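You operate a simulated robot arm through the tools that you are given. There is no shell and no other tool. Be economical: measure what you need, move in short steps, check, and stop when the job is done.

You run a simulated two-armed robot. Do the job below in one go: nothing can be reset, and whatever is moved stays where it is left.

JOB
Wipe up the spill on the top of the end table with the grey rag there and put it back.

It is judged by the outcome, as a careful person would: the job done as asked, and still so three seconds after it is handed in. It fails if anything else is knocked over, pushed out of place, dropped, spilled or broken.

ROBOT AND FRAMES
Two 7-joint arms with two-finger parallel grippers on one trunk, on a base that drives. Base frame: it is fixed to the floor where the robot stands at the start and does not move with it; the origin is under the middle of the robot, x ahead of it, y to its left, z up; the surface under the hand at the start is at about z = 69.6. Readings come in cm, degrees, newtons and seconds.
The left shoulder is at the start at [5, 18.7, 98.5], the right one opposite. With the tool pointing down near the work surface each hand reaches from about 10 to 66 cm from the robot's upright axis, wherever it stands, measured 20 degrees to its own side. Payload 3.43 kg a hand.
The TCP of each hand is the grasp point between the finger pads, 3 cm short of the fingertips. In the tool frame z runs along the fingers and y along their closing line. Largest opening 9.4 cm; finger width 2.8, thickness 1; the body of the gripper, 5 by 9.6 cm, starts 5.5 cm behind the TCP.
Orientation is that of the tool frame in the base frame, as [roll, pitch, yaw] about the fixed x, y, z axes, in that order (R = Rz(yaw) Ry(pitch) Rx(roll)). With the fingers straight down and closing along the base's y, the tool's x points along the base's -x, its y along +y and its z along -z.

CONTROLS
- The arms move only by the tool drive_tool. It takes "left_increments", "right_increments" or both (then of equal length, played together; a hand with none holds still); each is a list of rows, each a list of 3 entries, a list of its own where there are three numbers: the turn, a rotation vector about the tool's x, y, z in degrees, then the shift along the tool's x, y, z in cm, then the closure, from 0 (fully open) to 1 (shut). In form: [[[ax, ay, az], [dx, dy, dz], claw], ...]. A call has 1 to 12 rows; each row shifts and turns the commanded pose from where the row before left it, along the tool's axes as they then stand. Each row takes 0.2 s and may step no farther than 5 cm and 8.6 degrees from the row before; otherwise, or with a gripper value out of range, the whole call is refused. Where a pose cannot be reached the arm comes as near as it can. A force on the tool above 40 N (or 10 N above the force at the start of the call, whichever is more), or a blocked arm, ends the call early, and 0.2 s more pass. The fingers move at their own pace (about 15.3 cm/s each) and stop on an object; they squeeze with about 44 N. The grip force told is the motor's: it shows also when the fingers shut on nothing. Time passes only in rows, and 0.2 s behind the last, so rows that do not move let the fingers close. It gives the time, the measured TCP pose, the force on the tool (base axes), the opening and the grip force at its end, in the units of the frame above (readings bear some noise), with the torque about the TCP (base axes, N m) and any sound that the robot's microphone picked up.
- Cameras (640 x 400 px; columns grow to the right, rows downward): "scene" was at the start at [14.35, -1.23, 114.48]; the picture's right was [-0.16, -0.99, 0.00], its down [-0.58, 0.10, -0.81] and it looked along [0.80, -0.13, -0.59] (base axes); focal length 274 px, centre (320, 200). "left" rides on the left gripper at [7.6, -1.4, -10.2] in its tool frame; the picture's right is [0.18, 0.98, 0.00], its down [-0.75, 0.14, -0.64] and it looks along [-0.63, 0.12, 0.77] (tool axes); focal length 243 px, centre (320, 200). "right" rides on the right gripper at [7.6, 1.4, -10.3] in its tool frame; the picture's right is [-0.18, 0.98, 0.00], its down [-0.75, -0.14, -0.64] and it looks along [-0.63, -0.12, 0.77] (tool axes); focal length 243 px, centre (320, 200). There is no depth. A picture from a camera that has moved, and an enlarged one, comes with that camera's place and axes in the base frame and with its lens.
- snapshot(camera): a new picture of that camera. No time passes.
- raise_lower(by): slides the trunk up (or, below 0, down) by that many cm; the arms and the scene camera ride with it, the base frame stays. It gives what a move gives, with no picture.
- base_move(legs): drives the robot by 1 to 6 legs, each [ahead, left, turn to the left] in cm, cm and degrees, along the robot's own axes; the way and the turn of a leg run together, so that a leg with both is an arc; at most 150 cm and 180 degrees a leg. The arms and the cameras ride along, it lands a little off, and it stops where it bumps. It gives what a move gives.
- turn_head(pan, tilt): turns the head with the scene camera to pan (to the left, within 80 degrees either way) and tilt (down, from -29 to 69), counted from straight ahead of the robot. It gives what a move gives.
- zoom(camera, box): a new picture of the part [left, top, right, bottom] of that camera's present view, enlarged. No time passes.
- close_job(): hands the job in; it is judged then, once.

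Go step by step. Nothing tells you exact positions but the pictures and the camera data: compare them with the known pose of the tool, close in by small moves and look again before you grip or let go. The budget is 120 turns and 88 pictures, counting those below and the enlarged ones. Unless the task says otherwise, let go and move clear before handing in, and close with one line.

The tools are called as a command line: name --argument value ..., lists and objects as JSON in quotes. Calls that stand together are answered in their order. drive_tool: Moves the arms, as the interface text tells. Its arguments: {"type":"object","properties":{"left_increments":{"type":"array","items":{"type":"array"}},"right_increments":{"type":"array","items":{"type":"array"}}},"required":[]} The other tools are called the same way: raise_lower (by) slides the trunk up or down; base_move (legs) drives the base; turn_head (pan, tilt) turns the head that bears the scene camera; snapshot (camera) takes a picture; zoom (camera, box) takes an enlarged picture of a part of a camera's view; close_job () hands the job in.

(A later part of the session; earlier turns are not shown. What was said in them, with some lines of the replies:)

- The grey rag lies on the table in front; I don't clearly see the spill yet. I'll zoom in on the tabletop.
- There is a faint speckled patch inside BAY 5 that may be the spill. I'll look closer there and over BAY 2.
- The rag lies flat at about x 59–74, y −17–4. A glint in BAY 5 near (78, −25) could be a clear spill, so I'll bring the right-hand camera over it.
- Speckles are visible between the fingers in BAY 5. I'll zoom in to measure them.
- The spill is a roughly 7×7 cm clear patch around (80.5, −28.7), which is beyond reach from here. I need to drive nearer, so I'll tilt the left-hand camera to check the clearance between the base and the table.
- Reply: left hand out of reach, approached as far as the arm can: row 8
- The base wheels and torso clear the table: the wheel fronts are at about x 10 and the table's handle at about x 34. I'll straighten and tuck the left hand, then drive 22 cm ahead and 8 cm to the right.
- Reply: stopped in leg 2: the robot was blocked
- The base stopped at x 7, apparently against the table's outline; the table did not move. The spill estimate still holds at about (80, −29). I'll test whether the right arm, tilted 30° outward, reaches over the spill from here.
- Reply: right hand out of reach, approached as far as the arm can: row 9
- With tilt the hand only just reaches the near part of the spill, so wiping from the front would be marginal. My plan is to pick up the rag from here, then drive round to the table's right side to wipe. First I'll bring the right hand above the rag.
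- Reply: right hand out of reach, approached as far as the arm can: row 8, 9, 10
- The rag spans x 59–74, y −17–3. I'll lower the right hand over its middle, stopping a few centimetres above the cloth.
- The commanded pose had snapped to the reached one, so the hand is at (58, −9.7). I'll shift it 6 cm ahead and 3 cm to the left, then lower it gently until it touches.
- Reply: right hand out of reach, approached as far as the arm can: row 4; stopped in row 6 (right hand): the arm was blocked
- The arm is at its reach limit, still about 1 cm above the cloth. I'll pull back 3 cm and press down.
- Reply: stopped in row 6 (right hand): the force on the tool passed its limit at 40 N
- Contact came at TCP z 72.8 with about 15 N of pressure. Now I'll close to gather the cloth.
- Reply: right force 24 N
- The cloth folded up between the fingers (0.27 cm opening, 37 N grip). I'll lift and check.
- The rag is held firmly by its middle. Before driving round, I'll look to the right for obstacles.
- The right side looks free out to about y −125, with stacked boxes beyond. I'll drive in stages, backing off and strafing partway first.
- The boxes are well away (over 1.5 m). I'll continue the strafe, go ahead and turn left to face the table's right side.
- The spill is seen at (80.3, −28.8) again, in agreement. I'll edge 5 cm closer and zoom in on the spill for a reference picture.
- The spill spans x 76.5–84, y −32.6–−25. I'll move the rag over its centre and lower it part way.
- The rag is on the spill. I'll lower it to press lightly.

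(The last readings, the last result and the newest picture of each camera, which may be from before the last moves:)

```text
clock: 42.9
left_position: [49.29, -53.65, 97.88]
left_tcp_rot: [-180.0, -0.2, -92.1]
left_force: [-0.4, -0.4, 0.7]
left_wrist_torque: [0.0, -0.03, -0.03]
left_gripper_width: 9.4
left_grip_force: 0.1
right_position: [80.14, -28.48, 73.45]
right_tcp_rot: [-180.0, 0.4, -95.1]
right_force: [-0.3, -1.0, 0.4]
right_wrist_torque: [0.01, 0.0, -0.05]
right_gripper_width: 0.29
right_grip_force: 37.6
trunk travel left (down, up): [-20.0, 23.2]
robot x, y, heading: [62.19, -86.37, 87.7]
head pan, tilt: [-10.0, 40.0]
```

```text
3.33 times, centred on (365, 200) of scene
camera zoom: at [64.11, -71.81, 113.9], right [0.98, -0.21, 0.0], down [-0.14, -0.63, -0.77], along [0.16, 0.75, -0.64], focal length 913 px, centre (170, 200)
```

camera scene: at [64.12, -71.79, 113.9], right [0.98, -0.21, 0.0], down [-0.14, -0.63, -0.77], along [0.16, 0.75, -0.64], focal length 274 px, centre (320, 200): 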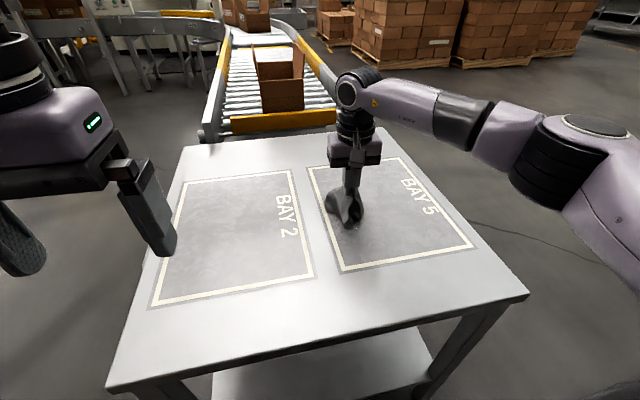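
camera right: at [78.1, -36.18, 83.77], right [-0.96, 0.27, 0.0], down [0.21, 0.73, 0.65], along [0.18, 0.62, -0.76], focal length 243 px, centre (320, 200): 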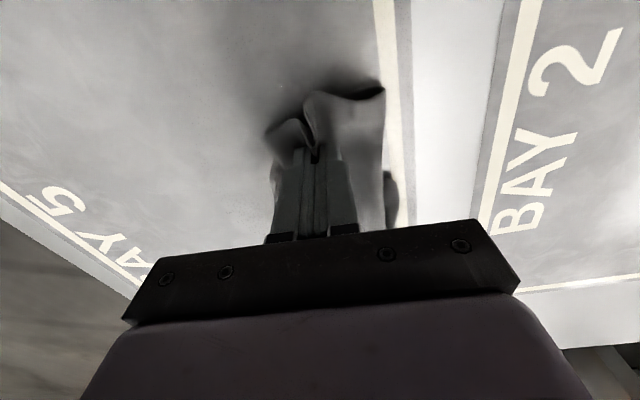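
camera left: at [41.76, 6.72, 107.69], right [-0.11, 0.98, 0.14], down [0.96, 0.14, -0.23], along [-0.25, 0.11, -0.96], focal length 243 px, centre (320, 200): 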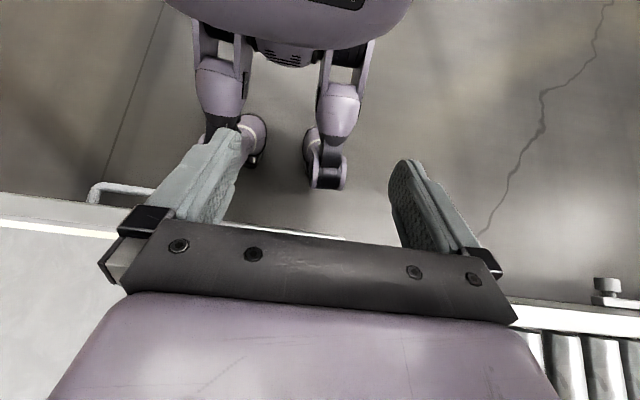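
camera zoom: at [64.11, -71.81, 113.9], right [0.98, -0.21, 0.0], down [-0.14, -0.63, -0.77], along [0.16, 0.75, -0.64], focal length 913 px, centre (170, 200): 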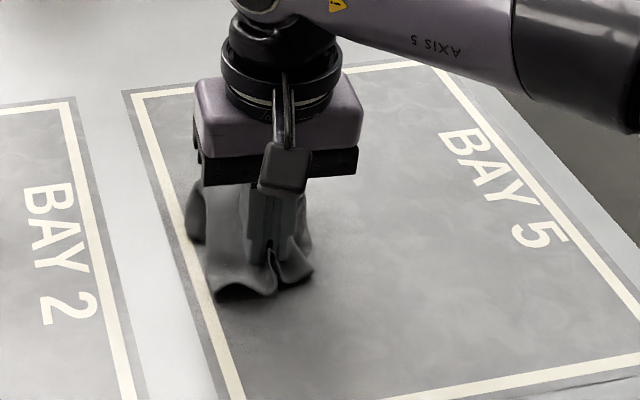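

It's pressed lightly on the spill. Now I'll wipe in raster strokes over the whole patch.

drive_tool --right_increments '[[[0, 0, 0], [0, 0, 0.4], 1], [[0, 0, 0], [0, -4.5, 0], 1], [[0, 0, 0], [4.5, 0, 0], 1], [[0, 0, 0], [-4.5, 0, 0], 1], [[0, 0, 0], [-4.5, 0, 0], 1], [[0, 0, 0], [0, 2.2, 0], 1], [[0, 0, 0], [4.5, 0, 0], 1], [[0, 0, 0], [4.5, 0, 0], 1], [[0, 0, 0], [0, 2.3, 0], 1], [[0, 0, 0], [-4.5, 0, 0], 1], [[0, 0, 0], [-4.5, 0, 0], 1], [[0, 0, 0], [0, 2.2, 0], 1]]'

drive_tool --right_increments '[[[0, 0, 0], [4.5, 0, 0], 1], [[0, 0, 0], [4.5, 0, 0], 1], [[0, 0, 0], [0, 2.3, 0], 1], [[0, 0, 0], [-4.5, 0, 0], 1], [[0, 0, 0], [-4.5, 0, 0], 1], [[0, 0, 0], [3, -3, 0], 1], [[0, 0, 0], [1.5, -1.5, 0], 1], [[0, 0, 0], [0, 0, -4], 1], [[0, 0, 0], [0, 0, -4], 1], [[0, 0, 0], [0, 4, -4], 1], [[0, 0, 0], [0, 4, -4], 1], [[0, 0, 0], [0, 4, 0], 1]]'

zoom --camera "scene" --box '[300, 140, 470, 260]'

snapshot --camera "scene"

```text
clock: 45.5
left_position: [49.36, -53.73, 98.01]
left_tcp_rot: [180.0, -0.2, -91.9]
left_force: [0.2, 0.0, 0.2]
left_wrist_torque: [0.01, -0.01, -0.01]
left_gripper_width: 9.41
left_grip_force: 0.0
right_position: [78.46, -24.37, 73.1]
right_tcp_rot: [-180.0, 0.3, -94.9]
right_force: [-0.1, -0.7, 0.2]
right_wrist_torque: [-0.01, 0.01, -0.04]
right_gripper_width: 0.28
right_grip_force: 37.4
trunk travel left (down, up): [-20.0, 23.2]
robot x, y, heading: [61.9, -86.25, 87.8]
head pan, tilt: [-10.0, 40.0]
```

```text
refused: row 10 steps farther than a row can; nothing moved
```

```text
3.33 times, centred on (385, 200) of scene
camera zoom: at [64.05, -71.82, 113.9], right [0.98, -0.21, 0.0], down [-0.14, -0.63, -0.77], along [0.16, 0.75, -0.64], focal length 913 px, centre (103, 200)
```

zoom: 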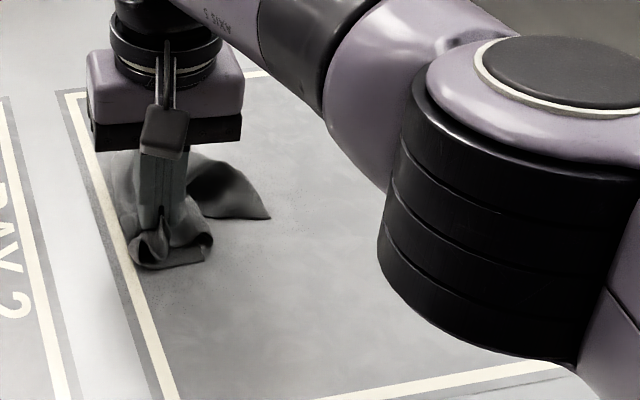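

```text
51 pictures are left
camera scene: at [64.05, -71.82, 113.9], right [0.98, -0.21, 0.0], down [-0.14, -0.63, -0.77], along [0.16, 0.75, -0.64], focal length 274 px, centre (320, 200)
```

scene: 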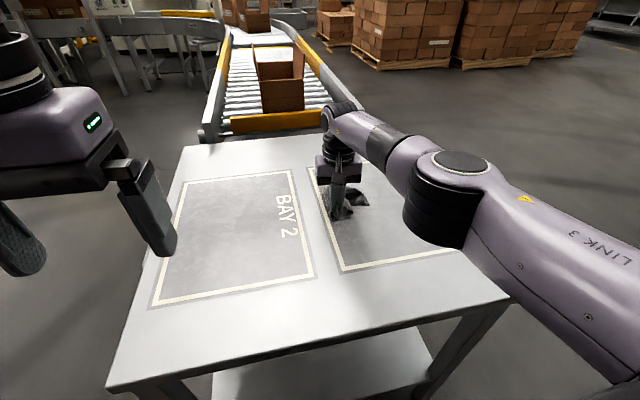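

The glints on the exposed area appear to be gone, with only faint specks perhaps left. I'll finish the raster and lift to inspect.

drive_tool --right_increments '[[[0, 0, 0], [4.5, 0, 0], 1], [[0, 0, 0], [4.5, 0, 0], 1], [[0, 0, 0], [0, 2.3, 0], 1], [[0, 0, 0], [-4.5, 0, 0], 1], [[0, 0, 0], [-4.5, 0, 0], 1], [[0, 0, 0], [3, -3, 0], 1], [[0, 0, 0], [1.5, -1.5, 0], 1], [[0, 0, 0], [0, 0, -4], 1], [[0, 0, 0], [0, 0, -4], 1], [[0, 0, 0], [0, 3.2, -3.5], 1], [[0, 0, 0], [0, 3.2, -3.5], 1], [[0, 0, 0], [0, 4, 0], 1]]'

zoom --camera "scene" --box '[300, 140, 470, 260]'

snapshot --camera "right"

```text
clock: 48.1
left_position: [49.18, -53.79, 97.89]
left_tcp_rot: [-180.0, -0.2, -91.9]
left_force: [0.4, 1.1, 0.1]
left_wrist_torque: [-0.03, -0.02, -0.02]
left_gripper_width: 9.4
left_grip_force: 0.0
right_position: [69.01, -26.95, 88.02]
right_tcp_rot: [-179.8, 0.3, -95.1]
right_force: [-0.6, 0.7, 0.6]
right_wrist_torque: [0.03, 0.0, -0.02]
right_gripper_width: 0.31
right_grip_force: 37.0
right hand out of reach, approached as far as the arm can: row 1, 2, 3, 4, 5, 6, 7, 9, 10, 11, 12
trunk travel left (down, up): [-20.0, 23.2]
robot x, y, heading: [62.25, -86.01, 87.9]
head pan, tilt: [-10.0, 40.0]
```

```text
3.33 times, centred on (385, 200) of scene
camera zoom: at [64.01, -71.83, 113.9], right [0.98, -0.21, 0.0], down [-0.13, -0.63, -0.77], along [0.16, 0.75, -0.64], focal length 913 px, centre (103, 200)
```

zoom: 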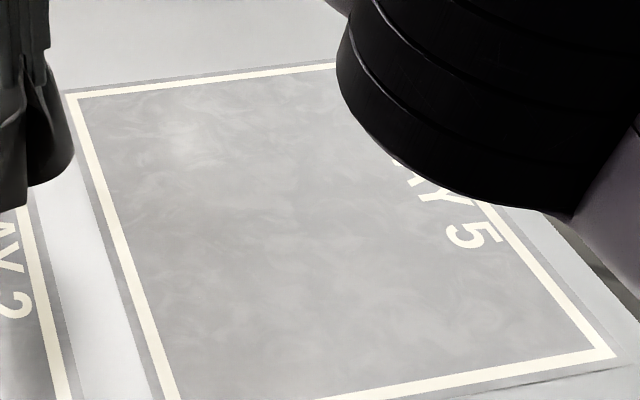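

```text
49 pictures are left
camera right: at [66.95, -34.63, 98.41], right [-0.96, 0.27, 0.0], down [0.2, 0.73, 0.65], along [0.18, 0.62, -0.76], focal length 243 px, centre (320, 200)
```

right: 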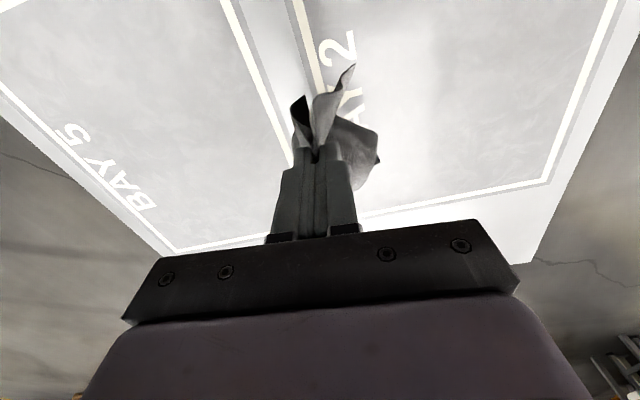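

The spill looks gone from this side. I'll check the area closely from the hand camera, which has a different angle.

zoom --camera "right" --box '[120, 30, 300, 170]'

snapshot --camera "scene"

```text
2.86 times, centred on (210, 100) of right
camera zoom: at [66.95, -34.63, 98.41], right [-0.96, 0.27, 0.0], down [0.2, 0.73, 0.65], along [0.18, 0.62, -0.76], focal length 693 px, centre (634, 486)
```

zoom: 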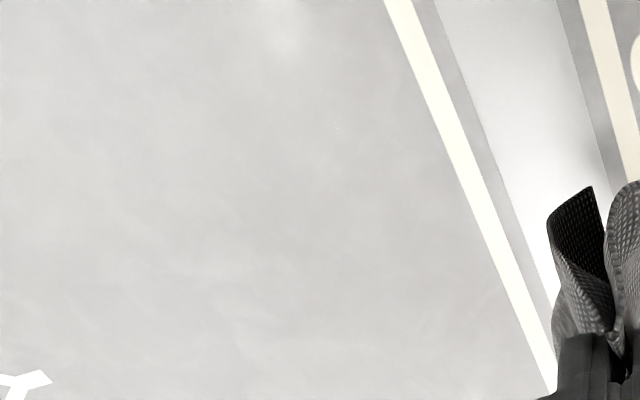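

```text
47 pictures are left
camera scene: at [64.01, -71.83, 113.9], right [0.98, -0.21, 0.0], down [-0.13, -0.63, -0.77], along [0.16, 0.75, -0.64], focal length 274 px, centre (320, 200)
```

scene: 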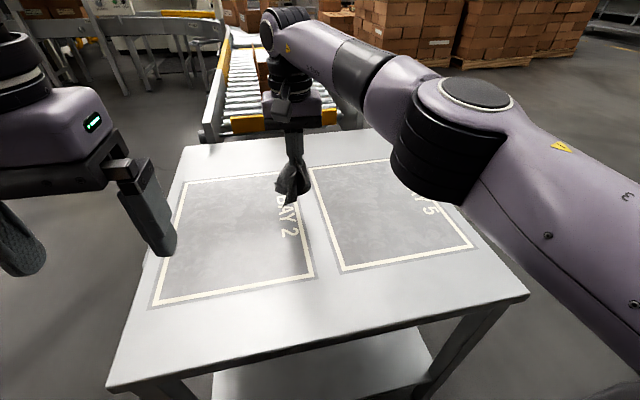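

A few tiny specks remain near (79.8, −31.4). I'll do a second pass over the near half of the patch.

drive_tool --right_increments '[[[0, 0, 0], [1, -3.77, 0], 1], [[0, 0, 0], [1, -3.77, 0], 1], [[0, 0, 0], [1, -3.77, 0], 1], [[0, 0, 0], [0, 0, 4], 1], [[0, 0, 0], [0, 0, 4], 1], [[0, 0, 0], [0, 0, 4], 1], [[0, 0, 0], [0, 0, 2.2], 1], [[0, 0, 0], [0, 0, 0.5], 1], [[0, 0, 0], [0, 0, 0.3], 1]]'

```text
clock: 50.1
left_position: [49.33, -53.78, 98.01]
left_tcp_rot: [-180.0, -0.3, -92.1]
left_force: [0.8, 0.8, -1.1]
left_wrist_torque: [-0.01, -0.01, 0.06]
left_gripper_width: 9.41
left_grip_force: 0.0
right_position: [80.32, -30.45, 73.32]
right_tcp_rot: [-180.0, 0.5, -95.0]
right_force: [-1.6, -1.7, 8.0]
right_wrist_torque: [0.05, 0.01, 0.0]
right_gripper_width: 0.31
right_grip_force: 37.8
trunk travel left (down, up): [-20.0, 23.2]
robot x, y, heading: [62.21, -85.98, 87.8]
head pan, tilt: [-10.0, 40.0]
```

drive_tool --right_increments '[[[0, 0, 0], [3.5, 0, 0], 1], [[0, 0, 0], [0, 3, 0], 1], [[0, 0, 0], [0, -3, 0], 1], [[0, 0, 0], [0, -3, 0], 1], [[0, 0, 0], [-2, 0, 0], 1], [[0, 0, 0], [0, 4, 0], 1], [[0, 0, 0], [0, 3, 0], 1], [[0, 0, 0], [-2, 0, 0], 1], [[0, 0, 0], [0, -4, 0], 1], [[0, 0, 0], [0, -4, 0], 1], [[0, 0, 0], [-2, 0, 0], 1], [[0, 0, 0], [0, 4, 0], 1]]'

drive_tool --right_increments '[[[0, 0, 0], [0, 4, 0], 1], [[0, 0, 0], [-2, 0, 0], 1], [[0, 0, 0], [0, -4, 0], 1], [[0, 0, 0], [0, -4, 0], 1], [[0, 0, 0], [3, 3, 0], 1], [[0, 0, 0], [3, 2, 0], 1], [[0, 0, 0], [0, 0, -4], 1], [[0, 0, 0], [0, 0, -4], 1], [[0, 0, 0], [0, 3.2, -3.5], 1], [[0, 0, 0], [0, 3.2, -3.5], 1], [[0, 0, 0], [0, 4, 0], 1]]'

zoom --camera "right" --box '[80, 10, 320, 170]'

zoom --camera "scene" --box '[310, 160, 430, 250]'

```text
clock: 52.7
left_position: [49.29, -53.64, 97.85]
left_tcp_rot: [180.0, -0.2, -91.9]
left_force: [0.0, -0.2, -0.5]
left_wrist_torque: [-0.02, 0.0, 0.03]
left_gripper_width: 9.4
left_grip_force: 0.1
right_position: [80.45, -28.01, 73.25]
right_tcp_rot: [-180.0, 0.5, -95.0]
right_force: [-0.7, 0.1, 0.5]
right_wrist_torque: [0.01, 0.0, -0.07]
right_gripper_width: 0.3
right_grip_force: 37.1
trunk travel left (down, up): [-20.0, 23.2]
robot x, y, heading: [62.45, -86.19, 87.8]
head pan, tilt: [-10.0, 40.0]
```

```text
clock: 55.1
left_position: [49.38, -53.56, 97.86]
left_tcp_rot: [-180.0, -0.2, -92.0]
left_force: [0.0, 0.1, -0.2]
left_wrist_torque: [0.01, -0.01, -0.02]
left_gripper_width: 9.38
left_grip_force: 0.0
right_position: [69.12, -31.57, 88.43]
right_tcp_rot: [180.0, 0.4, -95.1]
right_force: [0.2, 1.1, 0.5]
right_wrist_torque: [0.0, 0.0, -0.01]
right_gripper_width: 0.29
right_grip_force: 37.7
trunk travel left (down, up): [-20.0, 23.2]
robot x, y, heading: [62.27, -86.31, 88.0]
head pan, tilt: [-10.0, 40.0]
```

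```text
2.50 times, centred on (200, 90) of right
camera zoom: at [66.91, -39.16, 98.73], right [-0.96, 0.27, 0.0], down [0.21, 0.73, 0.65], along [0.18, 0.62, -0.76], focal length 606 px, centre (620, 475)
```

zoom: 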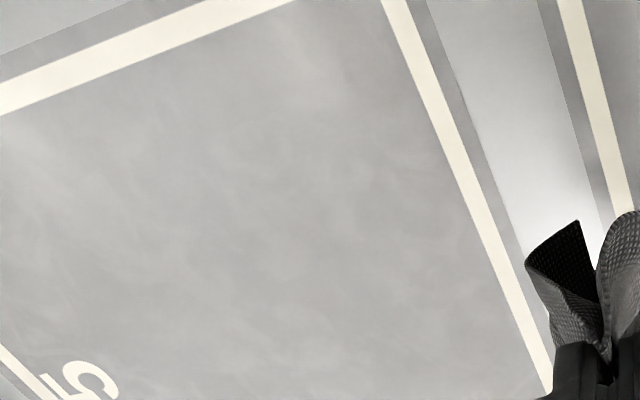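

```text
4.44 times, centred on (370, 205) of scene
camera zoom: at [64.09, -71.81, 113.9], right [0.98, -0.21, 0.0], down [-0.14, -0.63, -0.77], along [0.16, 0.75, -0.64], focal length 1217 px, centre (98, 178)
```

zoom: 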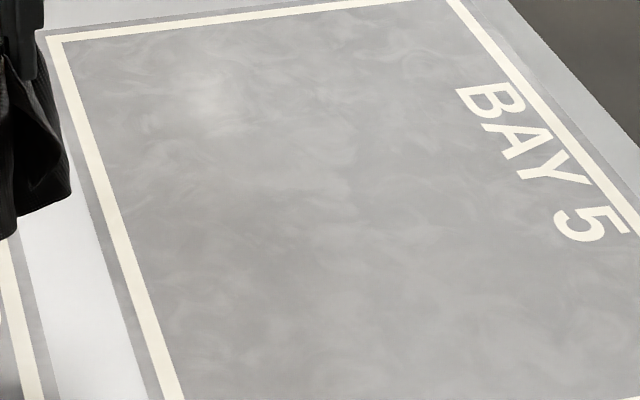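

The table is clean from both angles. I'll raise the rag and drive back along the same route to the front.

drive_tool --right_increments '[[[0, 0, 0], [3, 2, -3], 1], [[0, 0, 0], [2, 3, -3], 1], [[0, 0, 0], [0, 2, -3], 1]]'

base_move --legs '[[-4, 0, 0], [0, 0, -88], [-67, 0, 0]]'

```text
clock: 55.9
left_position: [49.33, -53.64, 97.97]
left_tcp_rot: [180.0, -0.2, -91.9]
left_force: [-0.2, 0.7, 0.4]
left_wrist_torque: [-0.03, 0.0, -0.03]
left_gripper_width: 9.44
left_grip_force: 0.1
right_position: [61.33, -35.86, 97.1]
right_tcp_rot: [-179.9, 0.4, -95.1]
right_force: [0.6, -0.2, -0.3]
right_wrist_torque: [-0.01, -0.02, -0.01]
right_gripper_width: 0.28
right_grip_force: 37.7
trunk travel left (down, up): [-20.0, 23.2]
robot x, y, heading: [62.56, -86.24, 88.1]
head pan, tilt: [-10.0, 40.0]
```

```text
clock: 63.7
left_position: [28.98, -76.4, 97.92]
left_tcp_rot: [-180.0, -0.1, -179.5]
left_force: [-0.4, -0.3, 0.1]
left_wrist_torque: [0.01, 0.04, 0.01]
left_gripper_width: 9.41
left_grip_force: 0.1
right_position: [47.23, -87.33, 97.0]
right_tcp_rot: [-179.9, 0.4, 177.4]
right_force: [-0.2, -0.7, 0.2]
right_wrist_torque: [-0.01, 0.0, 0.08]
right_gripper_width: 0.3
right_grip_force: 37.0
trunk travel left (down, up): [-20.0, 23.2]
robot x, y, heading: [-3.13, -90.32, 0.3]
head pan, tilt: [-10.0, 40.0]
```

base_move --legs '[[0, 84, 0], [9.5, 0, 0]]'

snapshot --camera "scene"

```text
clock: 72.4
left_position: [35.75, 11.04, 97.87]
left_tcp_rot: [-180.0, -0.3, -177.6]
left_force: [0.4, 0.8, -0.2]
left_wrist_torque: [0.0, -0.03, 0.02]
left_gripper_width: 9.4
left_grip_force: 0.0
right_position: [54.54, 0.47, 96.89]
right_tcp_rot: [-180.0, 0.4, 179.3]
right_force: [0.8, -0.3, -1.4]
right_wrist_torque: [0.01, -0.01, 0.01]
right_gripper_width: 0.3
right_grip_force: 37.8
trunk travel left (down, up): [-20.0, 23.2]
robot x, y, heading: [4.29, -4.19, 2.3]
head pan, tilt: [-10.0, 40.0]
```

```text
44 pictures are left
camera scene: at [18.61, -5.01, 113.89], right [-0.14, -0.99, 0.0], down [-0.64, 0.09, -0.77], along [0.76, -0.1, -0.64], focal length 274 px, centre (320, 200)
```

scene: 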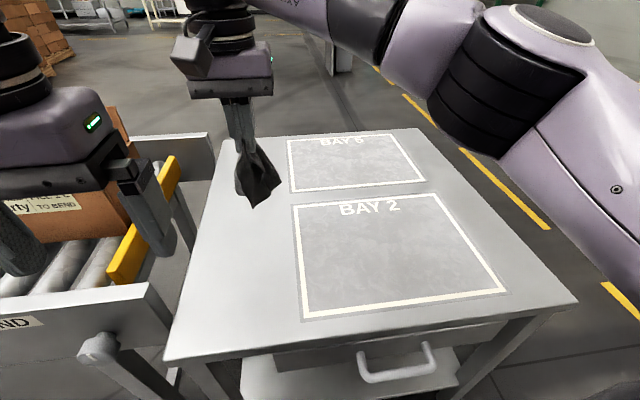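

I'll trim the heading and position slightly.

base_move --legs '[[2.2, -1, -2.3]]'

```text
clock: 73.2
left_position: [38.66, 8.61, 97.95]
left_tcp_rot: [-179.9, -0.2, -179.9]
left_force: [0.2, 0.7, 0.0]
left_wrist_torque: [0.0, 0.0, -0.01]
left_gripper_width: 9.37
left_grip_force: 0.1
right_position: [56.89, -2.56, 96.86]
right_tcp_rot: [-179.9, 0.4, 177.0]
right_force: [0.5, 0.0, 0.1]
right_wrist_torque: [0.0, 0.01, 0.02]
right_gripper_width: 0.28
right_grip_force: 38.0
trunk travel left (down, up): [-20.0, 23.2]
robot x, y, heading: [6.74, -5.21, -0.1]
head pan, tilt: [-10.0, 40.0]
```

I'll lower the rag back to where it was gripped, at (62.5, −8).

drive_tool --right_increments '[[[0, 0, 0], [-1, -2.5, 4], 1], [[0, 0, 0], [-1, -2.5, 4], 1], [[0, 0, 0], [-1, 0, 4], 1], [[0, 0, 0], [-1, 0, 4], 1], [[0, 0, 0], [-1.6, 0, 3], 1], [[0, 0, 0], [0, 0, 2], 1], [[0, 0, 0], [0, 0, 1.5], 1], [[0, 0, 0], [0, 0, 0.5], 1]]'

snapshot --camera "right"

snapshot --camera "scene"

```text
clock: 75.0
left_position: [38.66, 8.85, 97.89]
left_tcp_rot: [-180.0, -0.2, -179.9]
left_force: [-0.4, -0.6, 0.5]
left_wrist_torque: [-0.02, 0.01, 0.04]
left_gripper_width: 9.41
left_grip_force: 0.0
right_position: [62.38, -7.67, 73.86]
right_tcp_rot: [-179.9, 0.4, 176.9]
right_force: [-0.4, -0.4, 0.0]
right_wrist_torque: [0.03, 0.01, 0.04]
right_gripper_width: 0.29
right_grip_force: 37.1
trunk travel left (down, up): [-20.0, 23.2]
robot x, y, heading: [6.82, -5.41, -0.1]
head pan, tilt: [-10.0, 40.0]
```

```text
43 pictures are left
camera right: at [54.7, -5.96, 84.3], right [0.23, 0.97, 0.0], down [0.74, -0.18, 0.65], along [0.63, -0.15, -0.76], focal length 243 px, centre (320, 200)
```

right: 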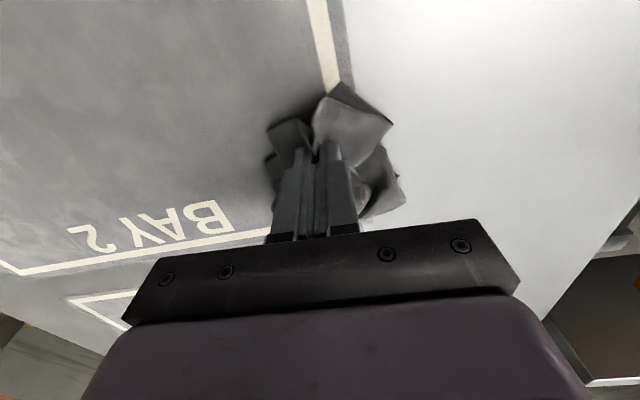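

```text
42 pictures are left
camera scene: at [20.75, -6.57, 113.9], right [-0.18, -0.98, 0.0], down [-0.63, 0.11, -0.77], along [0.75, -0.13, -0.64], focal length 274 px, centre (320, 200)
```

scene: 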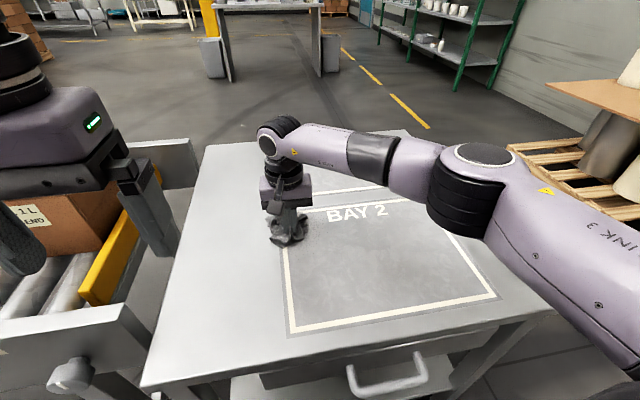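

I'll nudge it 2 cm towards the original centre, open the fingers slowly and lift away.

drive_tool --right_increments '[[[0, 0, 0], [-2, 0.7, 0], 1], [[0, 0, 0], [0, 0, 0.3], 1], [[0, 0, 0], [0, 0, 0], 0.8], [[0, 0, 0], [0, 0, 0], 0.6], [[0, 0, 0], [0, 0, 0], 0.4], [[0, 0, 0], [0, 0, 0], 0.2], [[0, 0, 0], [0, 0, 0], 0.2], [[0, 0, 0], [0, 0, -1.5], 0.2], [[0, 0, 0], [0, 0, -2], 0.2], [[0, 0, 0], [1, 0, -3], 0.2], [[0, 0, 0], [1, 0, -4], 0.2], [[0, 0, 0], [1, 0, -4], 0.2]]'

snapshot --camera "right"

zoom --camera "scene" --box '[210, 170, 370, 270]'

```text
clock: 77.6
left_position: [38.71, 8.86, 97.92]
left_tcp_rot: [-179.9, -0.1, -179.8]
left_force: [0.0, 0.3, -0.1]
left_wrist_torque: [-0.02, 0.02, 0.01]
left_gripper_width: 9.41
left_grip_force: 0.1
right_position: [61.13, -6.83, 88.13]
right_tcp_rot: [-179.9, 0.3, 177.0]
right_force: [-0.1, -0.8, 0.6]
right_wrist_torque: [0.03, 0.01, -0.01]
right_gripper_width: 7.49
right_grip_force: 0.0
trunk travel left (down, up): [-20.0, 23.2]
robot x, y, heading: [6.49, -5.32, -0.0]
head pan, tilt: [-10.0, 40.0]
```

```text
41 pictures are left
camera right: at [53.61, -5.1, 98.48], right [0.23, 0.97, 0.0], down [0.74, -0.18, 0.65], along [0.63, -0.15, -0.76], focal length 243 px, centre (320, 200)
```

right: 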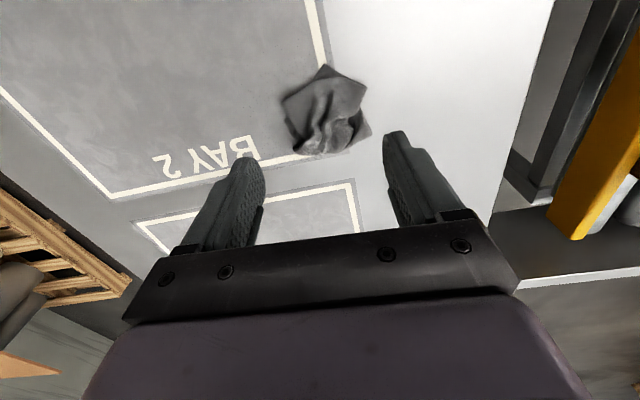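

```text
4.00 times, centred on (290, 220) of scene
camera zoom: at [20.74, -6.56, 113.89], right [-0.18, -0.98, 0.0], down [-0.63, 0.11, -0.77], along [0.75, -0.13, -0.64], focal length 1095 px, centre (440, 120)
```

zoom: 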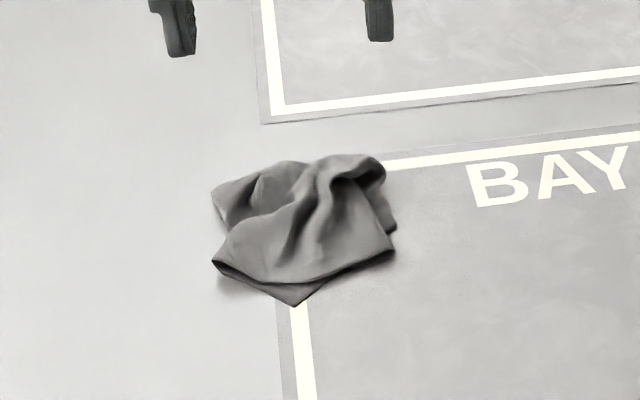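

The rag rests at about (64, −6.7), within roughly 2 cm of its original centre, and has been let go. I'll move the right hand clear and take a final look.

drive_tool --right_increments '[[[0, 0, 0], [0, -3, -3.5], 0.2], [[0, 0, 0], [3, -3, -2], 0.2], [[0, 0, 0], [3, -3.5, 0], 0.2], [[0, 0, 0], [3, -3.5, 0], 0.2], [[0, 0, 0], [3, -3.5, 0], 0.2], [[0, 0, 0], [3, -3.5, 0], 0.2], [[0, 0, 0], [2, -3.5, 0], 0.2]]'

base_move --legs '[[-5, 0, 0]]'

snapshot --camera "scene"

zoom --camera "scene" --box '[230, 110, 470, 260]'

```text
clock: 79.2
left_position: [38.61, 8.79, 97.99]
left_tcp_rot: [180.0, -0.2, -179.8]
left_force: [-0.2, 0.6, 0.0]
left_wrist_torque: [0.03, 0.0, 0.01]
left_gripper_width: 9.41
left_grip_force: 0.0
right_position: [43.05, -29.62, 93.59]
right_tcp_rot: [-179.9, 0.4, 177.0]
right_force: [-0.4, 1.0, 0.0]
right_wrist_torque: [0.0, -0.01, -0.01]
right_gripper_width: 7.47
right_grip_force: 0.1
trunk travel left (down, up): [-20.0, 23.2]
robot x, y, heading: [6.77, -4.9, -0.2]
head pan, tilt: [-10.0, 40.0]
```

```text
clock: 80.1
left_position: [33.83, 8.85, 97.9]
left_tcp_rot: [-180.0, -0.2, -179.9]
left_force: [0.3, 0.6, -0.4]
left_wrist_torque: [-0.01, -0.02, -0.02]
left_gripper_width: 9.42
left_grip_force: 0.1
right_position: [38.28, -29.5, 93.66]
right_tcp_rot: [-179.8, 0.4, 177.0]
right_force: [0.9, 0.6, 1.1]
right_wrist_torque: [0.01, 0.03, 0.02]
right_gripper_width: 7.51
right_grip_force: 0.0
trunk travel left (down, up): [-20.0, 23.2]
robot x, y, heading: [1.76, -5.42, 0.0]
head pan, tilt: [-10.0, 40.0]
```

```text
39 pictures are left
camera scene: at [15.93, -6.55, 113.9], right [-0.18, -0.98, 0.0], down [-0.63, 0.11, -0.77], along [0.75, -0.13, -0.64], focal length 274 px, centre (320, 200)
```

scene: 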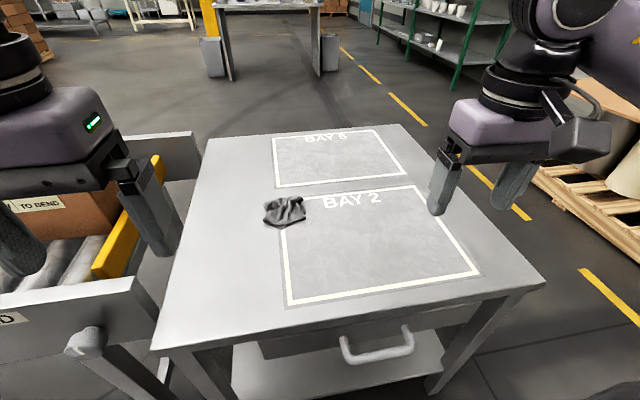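

```text
2.67 times, centred on (350, 185) of scene
camera zoom: at [15.93, -6.55, 113.9], right [-0.18, -0.98, 0.0], down [-0.63, 0.11, -0.77], along [0.75, -0.13, -0.64], focal length 730 px, centre (240, 240)
```

zoom: 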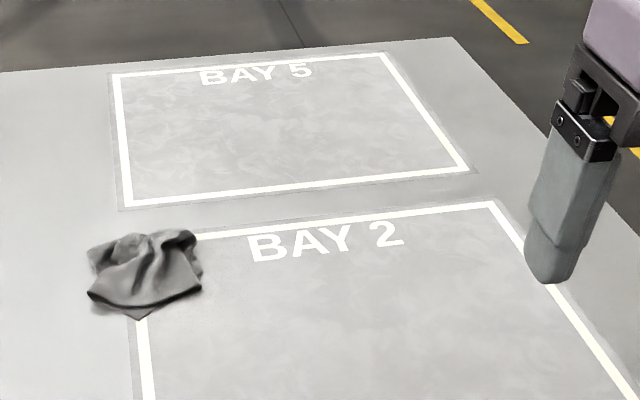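

BAY 5 is clean. I see faint specks near the rag in BAY 2, so I'll check whether they are residue.

zoom --camera "scene" --box '[255, 180, 375, 250]'

zoom --camera "right" --box '[300, 0, 640, 220]'

```text
5.33 times, centred on (315, 215) of scene
camera zoom: at [15.93, -6.55, 113.9], right [-0.18, -0.98, 0.0], down [-0.63, 0.11, -0.77], along [0.75, -0.13, -0.64], focal length 1460 px, centre (347, 120)
```

zoom: 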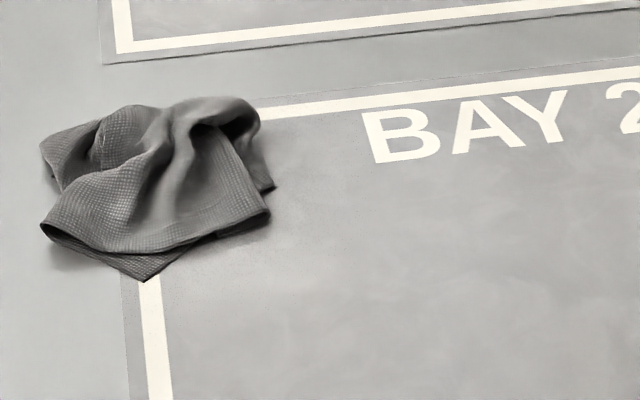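

```text
1.82 times, centred on (470, 110) of right
camera zoom: at [30.63, -27.76, 103.96], right [0.23, 0.97, 0.0], down [0.74, -0.18, 0.65], along [0.63, -0.15, -0.76], focal length 441 px, centre (47, 364)
```

zoom: 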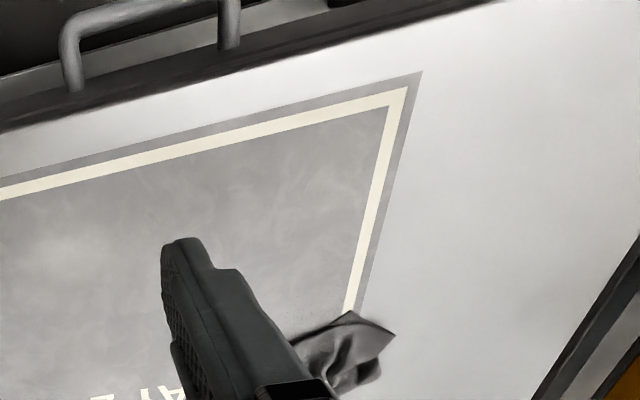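

Those specks are only shadow grain around the rag. The spill is gone, the rag is back in its place and the hands are clear, so I'm handing in.

close_job

```text
The job is handed in.
```

I wiped the spill off the BAY 5 area of the end table with the grey rag and put the rag back about 2 cm from where it was. It is crumpled rather than flat, the hands are clear, and I saw nothing else disturbed.
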